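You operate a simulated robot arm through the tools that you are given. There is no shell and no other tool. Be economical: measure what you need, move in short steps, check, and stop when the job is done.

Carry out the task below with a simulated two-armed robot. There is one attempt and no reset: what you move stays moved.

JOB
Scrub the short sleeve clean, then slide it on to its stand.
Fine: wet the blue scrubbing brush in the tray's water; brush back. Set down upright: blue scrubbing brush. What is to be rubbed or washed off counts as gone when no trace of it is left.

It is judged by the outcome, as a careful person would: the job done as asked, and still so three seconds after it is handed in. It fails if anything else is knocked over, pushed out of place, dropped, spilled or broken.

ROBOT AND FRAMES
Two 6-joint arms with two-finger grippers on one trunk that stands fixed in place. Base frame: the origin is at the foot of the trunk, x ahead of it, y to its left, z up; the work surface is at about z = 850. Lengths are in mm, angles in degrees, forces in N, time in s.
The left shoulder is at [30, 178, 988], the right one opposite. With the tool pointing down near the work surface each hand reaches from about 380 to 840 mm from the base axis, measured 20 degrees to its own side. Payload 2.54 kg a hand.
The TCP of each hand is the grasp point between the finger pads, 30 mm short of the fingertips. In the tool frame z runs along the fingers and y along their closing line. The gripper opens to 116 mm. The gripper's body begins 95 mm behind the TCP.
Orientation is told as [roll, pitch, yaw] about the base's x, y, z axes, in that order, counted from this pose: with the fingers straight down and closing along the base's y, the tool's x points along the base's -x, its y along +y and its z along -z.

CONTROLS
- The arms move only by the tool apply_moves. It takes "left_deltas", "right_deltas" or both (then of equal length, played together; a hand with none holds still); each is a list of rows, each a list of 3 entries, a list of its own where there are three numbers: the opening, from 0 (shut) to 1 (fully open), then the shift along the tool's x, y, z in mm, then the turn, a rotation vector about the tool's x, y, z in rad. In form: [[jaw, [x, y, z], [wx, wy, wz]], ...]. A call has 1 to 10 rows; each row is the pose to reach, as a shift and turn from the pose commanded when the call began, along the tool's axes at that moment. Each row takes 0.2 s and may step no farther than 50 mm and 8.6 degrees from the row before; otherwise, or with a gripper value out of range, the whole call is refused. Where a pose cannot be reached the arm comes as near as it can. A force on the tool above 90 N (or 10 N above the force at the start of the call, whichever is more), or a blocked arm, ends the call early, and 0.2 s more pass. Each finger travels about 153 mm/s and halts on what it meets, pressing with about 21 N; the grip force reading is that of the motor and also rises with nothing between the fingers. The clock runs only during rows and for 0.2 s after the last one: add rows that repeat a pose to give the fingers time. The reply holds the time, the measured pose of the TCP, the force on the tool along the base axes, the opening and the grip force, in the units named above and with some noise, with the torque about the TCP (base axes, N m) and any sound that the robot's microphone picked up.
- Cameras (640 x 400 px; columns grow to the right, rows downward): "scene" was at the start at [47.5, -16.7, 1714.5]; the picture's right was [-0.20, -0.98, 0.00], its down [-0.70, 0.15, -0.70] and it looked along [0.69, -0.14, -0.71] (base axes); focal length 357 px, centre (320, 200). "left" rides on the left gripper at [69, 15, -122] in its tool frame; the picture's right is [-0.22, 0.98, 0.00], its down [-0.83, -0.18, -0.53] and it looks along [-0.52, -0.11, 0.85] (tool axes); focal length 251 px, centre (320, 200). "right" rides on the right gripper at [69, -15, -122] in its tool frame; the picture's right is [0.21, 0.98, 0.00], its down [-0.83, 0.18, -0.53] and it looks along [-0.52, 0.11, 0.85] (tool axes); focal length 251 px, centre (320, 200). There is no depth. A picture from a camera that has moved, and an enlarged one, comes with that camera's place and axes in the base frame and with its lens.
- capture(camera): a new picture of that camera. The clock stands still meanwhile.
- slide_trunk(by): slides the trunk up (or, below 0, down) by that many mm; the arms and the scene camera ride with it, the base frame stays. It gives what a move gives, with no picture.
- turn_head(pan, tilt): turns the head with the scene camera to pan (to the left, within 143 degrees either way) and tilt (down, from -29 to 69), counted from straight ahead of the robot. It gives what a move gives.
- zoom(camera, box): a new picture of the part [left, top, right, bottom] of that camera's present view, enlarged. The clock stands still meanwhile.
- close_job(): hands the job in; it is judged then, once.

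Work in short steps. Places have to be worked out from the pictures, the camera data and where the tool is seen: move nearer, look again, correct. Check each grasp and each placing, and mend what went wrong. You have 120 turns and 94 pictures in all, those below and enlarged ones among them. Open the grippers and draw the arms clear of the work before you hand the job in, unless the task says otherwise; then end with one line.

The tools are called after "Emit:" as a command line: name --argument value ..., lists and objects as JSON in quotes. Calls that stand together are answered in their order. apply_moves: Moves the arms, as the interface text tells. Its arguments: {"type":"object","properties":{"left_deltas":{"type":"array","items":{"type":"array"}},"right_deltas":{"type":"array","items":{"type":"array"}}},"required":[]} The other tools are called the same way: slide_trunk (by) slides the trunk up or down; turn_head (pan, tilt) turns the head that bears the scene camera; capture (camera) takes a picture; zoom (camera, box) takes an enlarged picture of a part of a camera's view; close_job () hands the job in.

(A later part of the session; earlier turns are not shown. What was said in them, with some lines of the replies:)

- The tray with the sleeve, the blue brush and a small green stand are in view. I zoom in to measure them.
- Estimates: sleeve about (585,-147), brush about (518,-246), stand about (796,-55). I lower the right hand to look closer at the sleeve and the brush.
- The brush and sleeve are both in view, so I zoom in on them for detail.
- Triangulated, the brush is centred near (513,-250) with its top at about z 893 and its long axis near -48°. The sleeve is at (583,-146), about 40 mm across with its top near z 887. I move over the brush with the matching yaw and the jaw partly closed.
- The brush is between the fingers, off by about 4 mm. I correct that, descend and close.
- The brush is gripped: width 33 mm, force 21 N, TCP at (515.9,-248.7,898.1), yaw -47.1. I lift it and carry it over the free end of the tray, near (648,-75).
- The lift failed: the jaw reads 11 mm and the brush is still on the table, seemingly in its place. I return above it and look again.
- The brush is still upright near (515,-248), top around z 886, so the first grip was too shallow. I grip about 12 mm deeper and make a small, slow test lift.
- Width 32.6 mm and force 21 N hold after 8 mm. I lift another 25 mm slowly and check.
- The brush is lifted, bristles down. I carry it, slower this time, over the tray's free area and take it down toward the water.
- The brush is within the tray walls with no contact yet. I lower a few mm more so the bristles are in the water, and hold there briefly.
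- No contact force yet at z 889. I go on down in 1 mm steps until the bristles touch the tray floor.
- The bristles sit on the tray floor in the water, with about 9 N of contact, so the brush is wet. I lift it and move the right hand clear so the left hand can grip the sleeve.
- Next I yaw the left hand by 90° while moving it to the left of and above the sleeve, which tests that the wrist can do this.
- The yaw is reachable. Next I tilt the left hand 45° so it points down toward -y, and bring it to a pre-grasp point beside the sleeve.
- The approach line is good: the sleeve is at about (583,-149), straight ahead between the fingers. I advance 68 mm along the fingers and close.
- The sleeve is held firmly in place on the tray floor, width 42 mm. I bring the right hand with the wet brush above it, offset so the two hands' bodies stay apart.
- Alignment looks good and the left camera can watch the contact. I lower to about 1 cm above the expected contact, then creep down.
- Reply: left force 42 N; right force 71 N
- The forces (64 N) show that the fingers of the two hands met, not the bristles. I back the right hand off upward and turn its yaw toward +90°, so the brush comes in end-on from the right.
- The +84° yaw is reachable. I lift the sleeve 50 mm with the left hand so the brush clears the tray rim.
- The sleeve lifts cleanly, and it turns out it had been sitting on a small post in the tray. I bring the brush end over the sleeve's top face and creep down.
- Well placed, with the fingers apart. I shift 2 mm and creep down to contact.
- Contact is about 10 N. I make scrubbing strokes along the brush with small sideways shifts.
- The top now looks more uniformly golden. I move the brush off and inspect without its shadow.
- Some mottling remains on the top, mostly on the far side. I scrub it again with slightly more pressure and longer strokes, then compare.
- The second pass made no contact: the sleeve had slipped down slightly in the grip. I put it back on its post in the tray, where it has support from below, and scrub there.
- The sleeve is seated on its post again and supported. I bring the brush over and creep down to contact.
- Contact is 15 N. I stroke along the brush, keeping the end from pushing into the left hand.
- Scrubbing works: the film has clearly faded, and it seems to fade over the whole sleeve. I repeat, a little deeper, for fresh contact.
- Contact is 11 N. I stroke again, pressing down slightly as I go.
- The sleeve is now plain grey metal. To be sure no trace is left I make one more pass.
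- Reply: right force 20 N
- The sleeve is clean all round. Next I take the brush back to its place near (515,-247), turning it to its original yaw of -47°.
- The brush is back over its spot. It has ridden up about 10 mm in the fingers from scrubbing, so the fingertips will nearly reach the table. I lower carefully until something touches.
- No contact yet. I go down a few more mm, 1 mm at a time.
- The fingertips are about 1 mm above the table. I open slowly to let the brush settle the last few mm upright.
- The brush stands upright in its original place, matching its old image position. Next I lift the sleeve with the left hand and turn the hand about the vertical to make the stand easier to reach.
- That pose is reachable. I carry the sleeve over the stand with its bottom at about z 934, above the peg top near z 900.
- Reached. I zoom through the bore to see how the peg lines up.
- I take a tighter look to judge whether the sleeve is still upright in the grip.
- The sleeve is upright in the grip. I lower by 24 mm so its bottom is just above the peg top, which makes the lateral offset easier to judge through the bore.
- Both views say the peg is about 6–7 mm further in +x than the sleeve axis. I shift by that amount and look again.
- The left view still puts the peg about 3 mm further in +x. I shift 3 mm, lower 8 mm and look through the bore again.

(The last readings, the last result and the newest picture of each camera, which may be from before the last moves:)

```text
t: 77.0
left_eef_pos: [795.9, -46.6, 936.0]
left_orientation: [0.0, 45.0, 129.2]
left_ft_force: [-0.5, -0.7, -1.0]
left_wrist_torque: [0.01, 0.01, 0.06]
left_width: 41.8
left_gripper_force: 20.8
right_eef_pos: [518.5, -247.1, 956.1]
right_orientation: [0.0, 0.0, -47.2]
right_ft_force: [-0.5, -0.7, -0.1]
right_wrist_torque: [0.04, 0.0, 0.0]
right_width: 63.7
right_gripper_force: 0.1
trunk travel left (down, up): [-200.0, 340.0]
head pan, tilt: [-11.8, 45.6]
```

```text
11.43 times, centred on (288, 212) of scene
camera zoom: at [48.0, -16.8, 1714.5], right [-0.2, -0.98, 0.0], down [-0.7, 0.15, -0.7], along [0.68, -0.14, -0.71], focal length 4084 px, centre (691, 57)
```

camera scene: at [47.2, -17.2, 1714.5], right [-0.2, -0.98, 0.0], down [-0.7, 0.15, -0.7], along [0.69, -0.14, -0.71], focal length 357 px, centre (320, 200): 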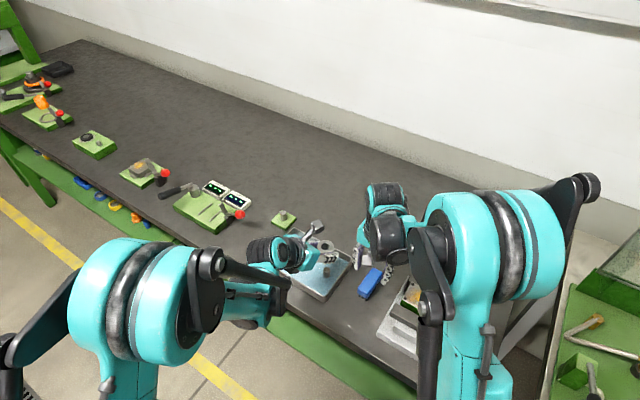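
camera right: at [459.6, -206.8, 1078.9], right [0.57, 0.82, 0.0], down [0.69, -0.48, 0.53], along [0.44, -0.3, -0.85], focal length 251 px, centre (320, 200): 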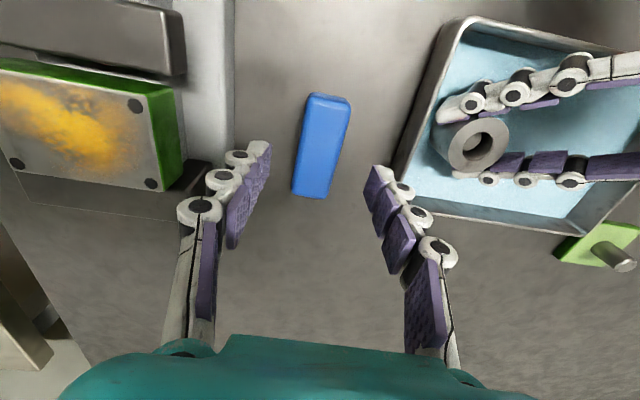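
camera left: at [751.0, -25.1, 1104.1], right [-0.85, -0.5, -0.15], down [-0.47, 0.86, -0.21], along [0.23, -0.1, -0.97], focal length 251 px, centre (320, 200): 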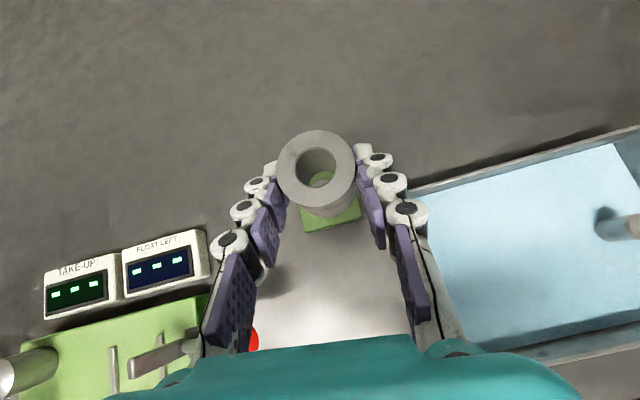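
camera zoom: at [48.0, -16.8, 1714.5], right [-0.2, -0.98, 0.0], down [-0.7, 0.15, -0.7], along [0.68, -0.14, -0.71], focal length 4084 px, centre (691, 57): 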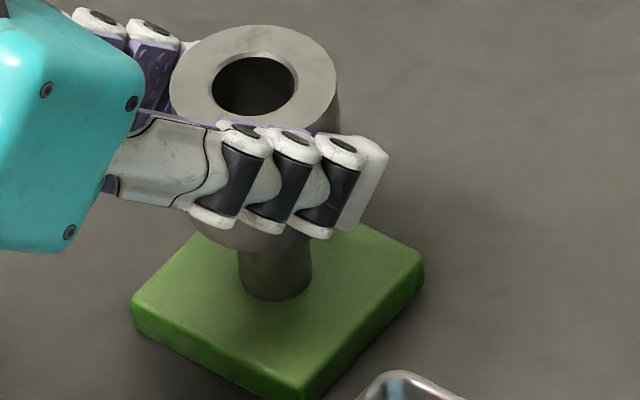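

Nearly concentric now, with about 1 mm left. I correct that and lower in small steps while watching the forces.

Emit:
apply_moves --left_deltas '[[0, [0.5, -0.5, 0.5], [0, 0, 0]], [0, [-0.9, -0.5, 1.9], [0, 0, 0]], [0, [-2.3, -0.5, 3.3], [0, 0, 0]], [0, [-3.7, -0.5, 4.7], [0, 0, 0]], [0, [-5.1, -0.5, 6.1], [0, 0, 0]], [0, [-6.5, -0.5, 7.5], [0, 0, 0]], [0, [-6.5, -0.5, 7.5], [0, 0, 0]]]'

Emit:
zoom --camera "left" --box '[290, 145, 350, 195]'

```text
t: 78.6
left_eef_pos: [797.0, -46.9, 927.7]
left_orientation: [-0.1, 45.0, 129.2]
left_ft_force: [-0.1, -0.1, -2.9]
left_wrist_torque: [0.02, -0.03, -0.01]
left_width: 42.0
left_gripper_force: 21.1
right_eef_pos: [516.9, -246.7, 956.2]
right_orientation: [0.0, 0.0, -47.1]
right_ft_force: [0.5, 0.2, -1.0]
right_wrist_torque: [-0.02, -0.01, 0.03]
right_width: 63.6
right_gripper_force: 0.0
trunk travel left (down, up): [-200.0, 340.0]
head pan, tilt: [-11.8, 45.6]
```

```text
8.00 times, centred on (320, 170) of left
camera zoom: at [761.3, -28.1, 1061.9], right [-0.85, -0.5, -0.15], down [-0.47, 0.86, -0.21], along [0.23, -0.1, -0.97], focal length 2012 px, centre (320, 440)
```

zoom: 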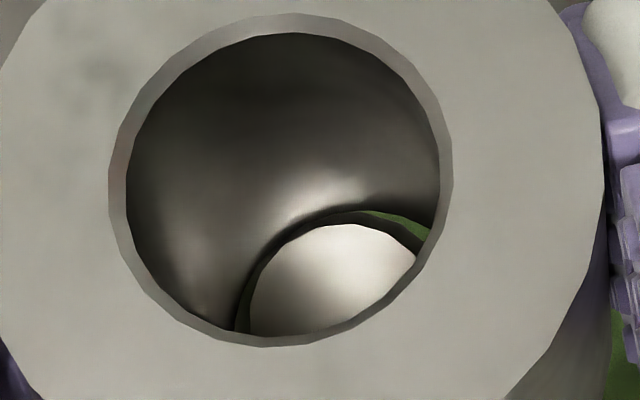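

No contact yet with the peg top right at the bore. The sliver of green on one side says to move about 1.2 mm more in +x. I apply that and look.

Emit:
apply_moves --left_deltas '[[0, [0.8, -0.8, 0.8], [0, 0, 0]], [0, [0.8, -0.8, 0.8], [0, 0, 0]], [0, [0.8, -0.8, 0.8], [0, 0, 0]]]'

Emit:
zoom --camera "left" --box '[290, 145, 350, 195]'

Emit:
zoom --camera "scene" --box '[270, 195, 305, 230]'

```text
t: 79.4
left_eef_pos: [797.0, -47.9, 926.5]
left_orientation: [-0.1, 45.0, 129.2]
left_ft_force: [1.1, 0.3, -1.9]
left_wrist_torque: [0.04, 0.0, 0.02]
left_width: 41.8
left_gripper_force: 21.3
right_eef_pos: [518.3, -247.1, 956.0]
right_orientation: [0.0, 0.1, -47.2]
right_ft_force: [-0.6, 0.3, 1.0]
right_wrist_torque: [0.02, 0.0, 0.0]
right_width: 63.9
right_gripper_force: 0.1
trunk travel left (down, up): [-200.0, 340.0]
head pan, tilt: [-11.8, 45.6]
```

```text
8.00 times, centred on (320, 170) of left
camera zoom: at [762.6, -28.4, 1062.0], right [-0.85, -0.5, -0.15], down [-0.47, 0.86, -0.21], along [0.23, -0.1, -0.97], focal length 2012 px, centre (320, 440)
```

zoom: 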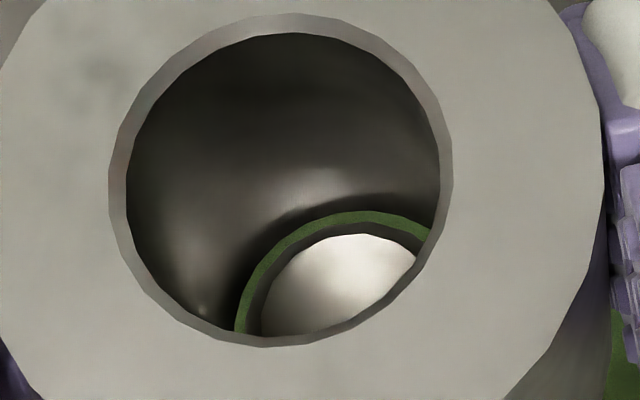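

```text
11.43 times, centred on (288, 212) of scene
camera zoom: at [48.0, -16.8, 1714.5], right [-0.2, -0.98, 0.0], down [-0.7, 0.15, -0.7], along [0.68, -0.14, -0.71], focal length 4084 px, centre (691, 57)
```

zoom: 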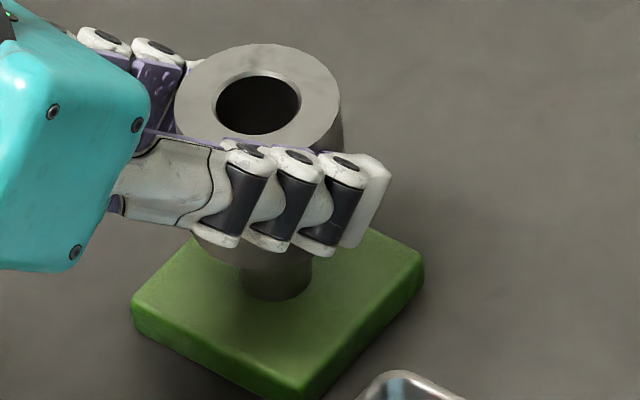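

The gap is even now, so the sleeve is concentric with the peg. I lower in steps, watching the forces.

Emit:
apply_moves --left_deltas '[[0, [-1.4, 0, 1.4], [0, 0, 0]], [0, [-2.8, 0, 2.8], [0, 0, 0]], [0, [-4.2, 0, 4.2], [0, 0, 0]], [0, [-5.6, 0, 5.6], [0, 0, 0]], [0, [-7, 0, 7], [0, 0, 0]], [0, [-7, 0, 7], [0, 0, 0]]]'

Emit:
zoom --camera "left" --box '[275, 125, 365, 225]'

```text
t: 80.8
left_eef_pos: [797.3, -48.0, 915.8]
left_orientation: [0.0, 45.0, 129.3]
left_ft_force: [1.3, -0.3, -2.5]
left_wrist_torque: [0.0, 0.0, 0.01]
left_width: 42.1
left_gripper_force: 20.8
right_eef_pos: [517.5, -247.2, 955.8]
right_orientation: [0.0, 0.1, -47.2]
right_ft_force: [-0.1, -0.4, 1.2]
right_wrist_torque: [-0.01, 0.0, 0.03]
right_width: 63.9
right_gripper_force: 0.0
trunk travel left (down, up): [-200.0, 340.0]
head pan, tilt: [-11.8, 45.6]
```

```text
4.00 times, centred on (320, 175) of left
camera zoom: at [762.6, -28.0, 1052.0], right [-0.85, -0.5, -0.15], down [-0.47, 0.86, -0.21], along [0.23, -0.1, -0.97], focal length 1006 px, centre (320, 300)
```

zoom: 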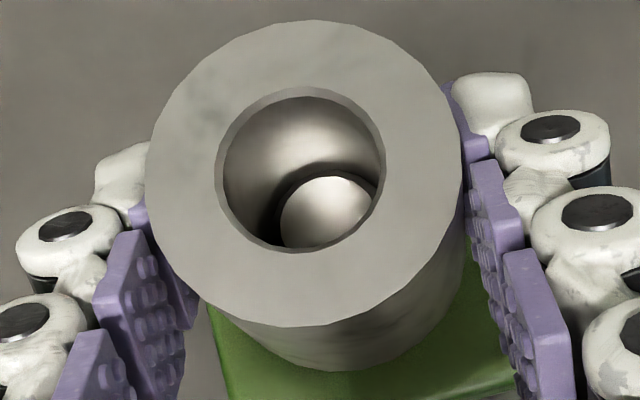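

The peg has entered the bore with no side force. I keep lowering until the sleeve rests on the base.

Emit:
apply_moves --left_deltas '[[0, [-2, 0, 2], [0, 0, 0]], [0, [-4, 0, 4], [0, 0, 0]], [0, [-6, 0, 6], [0, 0, 0]], [0, [-8, 0, 8], [0, 0, 0]], [0, [-9.5, 0, 9.5], [0, 0, 0]], [0, [-11, 0, 11], [0, 0, 0]], [0, [-11, 0, 11], [0, 0, 0]]]'

Emit:
zoom --camera "left" --box '[275, 125, 365, 225]'

Emit:
zoom --camera "scene" --box '[260, 195, 310, 240]'

```text
t: 82.4
left_eef_pos: [797.8, -48.1, 901.0]
left_orientation: [0.0, 45.1, 129.2]
left_ft_force: [-0.8, 0.2, -1.7]
left_wrist_torque: [0.01, 0.01, -0.01]
left_width: 42.0
left_gripper_force: 20.7
right_eef_pos: [517.1, -248.3, 954.9]
right_orientation: [0.0, 0.0, -47.2]
right_ft_force: [-0.2, -0.3, 0.2]
right_wrist_torque: [-0.03, 0.01, 0.01]
right_width: 64.0
right_gripper_force: 0.2
trunk travel left (down, up): [-200.0, 340.0]
head pan, tilt: [-11.8, 45.6]
```

```text
4.00 times, centred on (320, 175) of left
camera zoom: at [762.6, -28.2, 1036.6], right [-0.85, -0.5, -0.15], down [-0.47, 0.86, -0.21], along [0.23, -0.1, -0.97], focal length 1006 px, centre (320, 300)
```

zoom: 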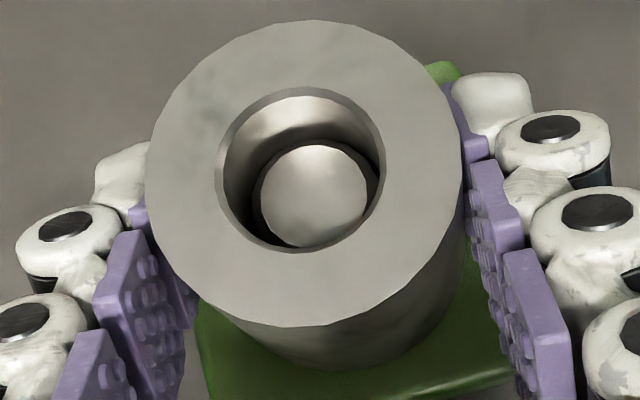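

```text
8.89 times, centred on (285, 218) of scene
camera zoom: at [47.9, -16.8, 1714.5], right [-0.2, -0.98, 0.0], down [-0.7, 0.15, -0.7], along [0.68, -0.14, -0.71], focal length 3177 px, centre (631, 44)
```

zoom: 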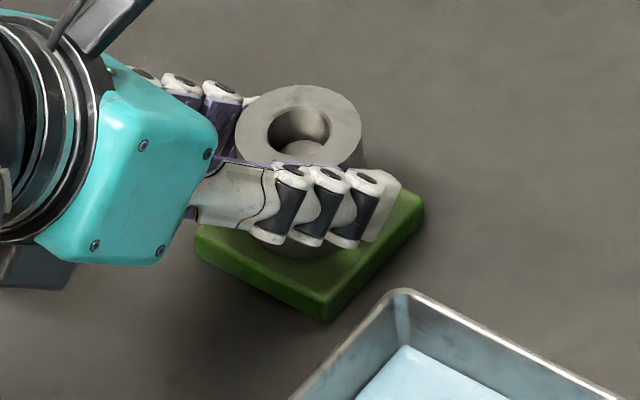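

It goes on smoothly. I lower the last few mm in 1 mm steps until contact with the base.

Emit:
apply_moves --left_deltas '[[0, [-0.7, 0, 0.7], [0, 0, 0]], [0, [-1.4, 0, 1.4], [0, 0, 0]], [0, [-2.1, 0, 2.1], [0, 0, 0]], [0, [-2.8, 0, 2.8], [0, 0, 0]], [0, [-3.5, 0, 3.5], [0, 0, 0]], [0, [-3.5, 0, 3.5], [0, 0, 0]]]'

```text
t: 83.8
left_eef_pos: [797.3, -47.2, 897.7]
left_orientation: [-0.1, 45.0, 129.1]
left_ft_force: [8.5, 1.1, 11.4]
left_wrist_torque: [-0.11, -0.37, 0.16]
left_width: 42.1
left_gripper_force: 20.7
right_eef_pos: [516.7, -246.7, 956.1]
right_orientation: [0.0, 0.0, -47.2]
right_ft_force: [0.2, 0.2, -0.6]
right_wrist_torque: [0.01, 0.01, 0.01]
right_width: 64.0
right_gripper_force: 0.0
trunk travel left (down, up): [-200.0, 340.0]
head pan, tilt: [-11.8, 45.6]
```

The sleeve is seated: 11 N at z 897.5, as expected. I relieve the pressure, open gently and withdraw along the fingers.

Emit:
apply_moves --left_deltas '[[0, [0.7, 0, -0.7], [0, 0, 0]], [0.37, [0.7, 0, -0.7], [0, 0, 0]], [0.4, [0.7, 0, -0.7], [0, 0, 0]], [0.45, [0.7, 0, -0.7], [0, 0, 0]], [0.5, [0.7, 0, -0.7], [0, 0, 0]], [0.5, [0.7, 0, -0.7], [0, 0, 0]], [0.5, [0.7, 0, -20], [0, 0, 0]], [0.5, [0.7, 0, -50], [0, 0, 0]], [0.5, [0.7, 0, -90], [0, 0, 0]], [0.5, [0.7, 0, -130], [0, 0, 0]]]'

Emit:
capture --camera "left"

Emit:
zoom --camera "scene" --box '[260, 195, 310, 240]'

```text
t: 86.0
left_eef_pos: [739.4, 24.3, 988.7]
left_orientation: [0.0, 44.9, 129.1]
left_ft_force: [-0.9, -0.1, 0.5]
left_wrist_torque: [0.03, -0.03, 0.02]
left_width: 57.9
left_gripper_force: 0.1
right_eef_pos: [516.3, -246.6, 957.0]
right_orientation: [0.1, 0.1, -47.2]
right_ft_force: [-0.6, 0.4, 0.1]
right_wrist_torque: [-0.03, -0.03, 0.01]
right_width: 64.0
right_gripper_force: 0.0
trunk travel left (down, up): [-200.0, 340.0]
head pan, tilt: [-11.8, 45.6]
```

```text
23 pictures are left
camera left: at [704.3, 42.9, 1123.9], right [-0.85, -0.5, -0.15], down [-0.47, 0.86, -0.21], along [0.23, -0.11, -0.97], focal length 251 px, centre (320, 200)
```

left: 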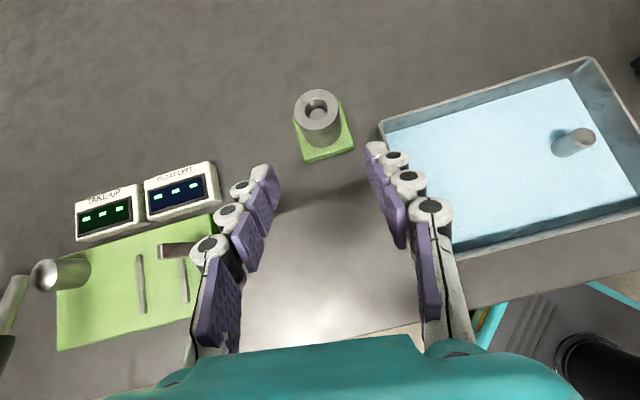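

```text
8.89 times, centred on (285, 218) of scene
camera zoom: at [46.3, -16.3, 1714.6], right [-0.2, -0.98, 0.0], down [-0.7, 0.15, -0.7], along [0.69, -0.14, -0.71], focal length 3177 px, centre (631, 44)
```

zoom: 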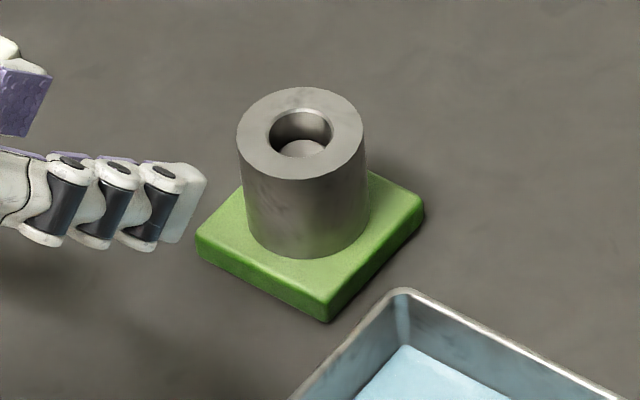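

The sleeve is seated on its stand and clean, and the tray has not moved. I draw both arms up and clear with the grippers open.

Emit:
apply_moves --left_deltas '[[0.6, [15, 0, -25], [0, 0, 0]], [0.6, [30, 0, -55], [0, 0, 0]], [0.7, [50, 0, -90], [0, 0, 0]], [0.8, [65, 0, -120], [0, 0, 0]], [0.8, [65, 0, -120], [0, 0, 0]]]' --right_deltas '[[0.6, [0, 0, -30], [0, 0, 0]], [0.6, [0, 0, -65], [0, 0, 0]], [0.8, [15, -20, -100], [0, 0, 0]], [0.8, [30, -45, -130], [0, 0, 0]], [0.8, [30, -45, -130], [0, 0, 0]]]'

Emit:
capture --camera "scene"

Emit:
zoom --camera "scene" --box '[240, 190, 400, 310]'

```text
t: 87.2
left_eef_pos: [717.6, 54.0, 1118.1]
left_orientation: [0.1, 44.9, 129.2]
left_ft_force: [-0.1, 1.1, -0.8]
left_wrist_torque: [-0.01, 0.0, -0.03]
left_width: 92.8
left_gripper_force: 0.0
right_eef_pos: [465.3, -256.3, 1085.1]
right_orientation: [0.0, -0.1, -47.2]
right_ft_force: [0.3, -0.2, -0.2]
right_wrist_torque: [-0.01, 0.03, -0.03]
right_width: 92.8
right_gripper_force: 0.0
trunk travel left (down, up): [-200.0, 340.0]
head pan, tilt: [-11.8, 45.6]
```

```text
21 pictures are left
camera scene: at [49.6, -16.9, 1714.4], right [-0.2, -0.98, 0.0], down [-0.7, 0.15, -0.7], along [0.68, -0.14, -0.72], focal length 357 px, centre (320, 200)
```

scene: 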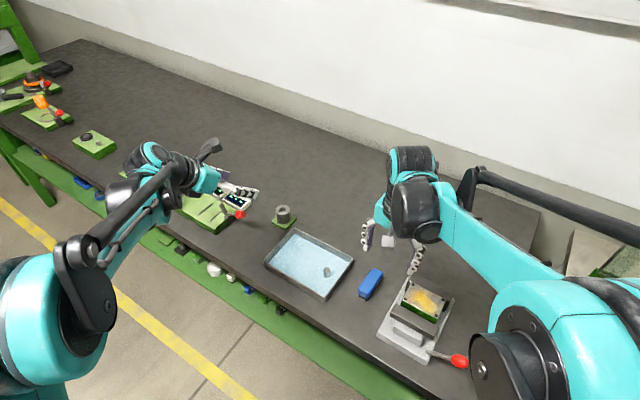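

```text
3.33 times, centred on (320, 250) of scene
camera zoom: at [49.6, -16.9, 1714.4], right [-0.2, -0.98, 0.0], down [-0.7, 0.15, -0.7], along [0.68, -0.14, -0.72], focal length 1191 px, centre (320, 33)
```

zoom: 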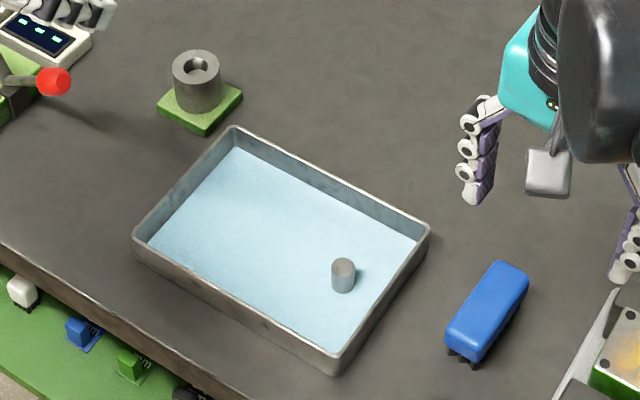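

The sleeve is clean and on its stand, the brush is upright in its place, nothing else has moved, and both arms are clear. I hand the job in.

Emit:
close_job

```text
The job is handed in.
```

I wetted the brush in the tray's water and scrubbed the short sleeve until no grime showed in the last pictures. The sleeve is seated on its stand, the brush is back upright in its place, and the job is handed in.
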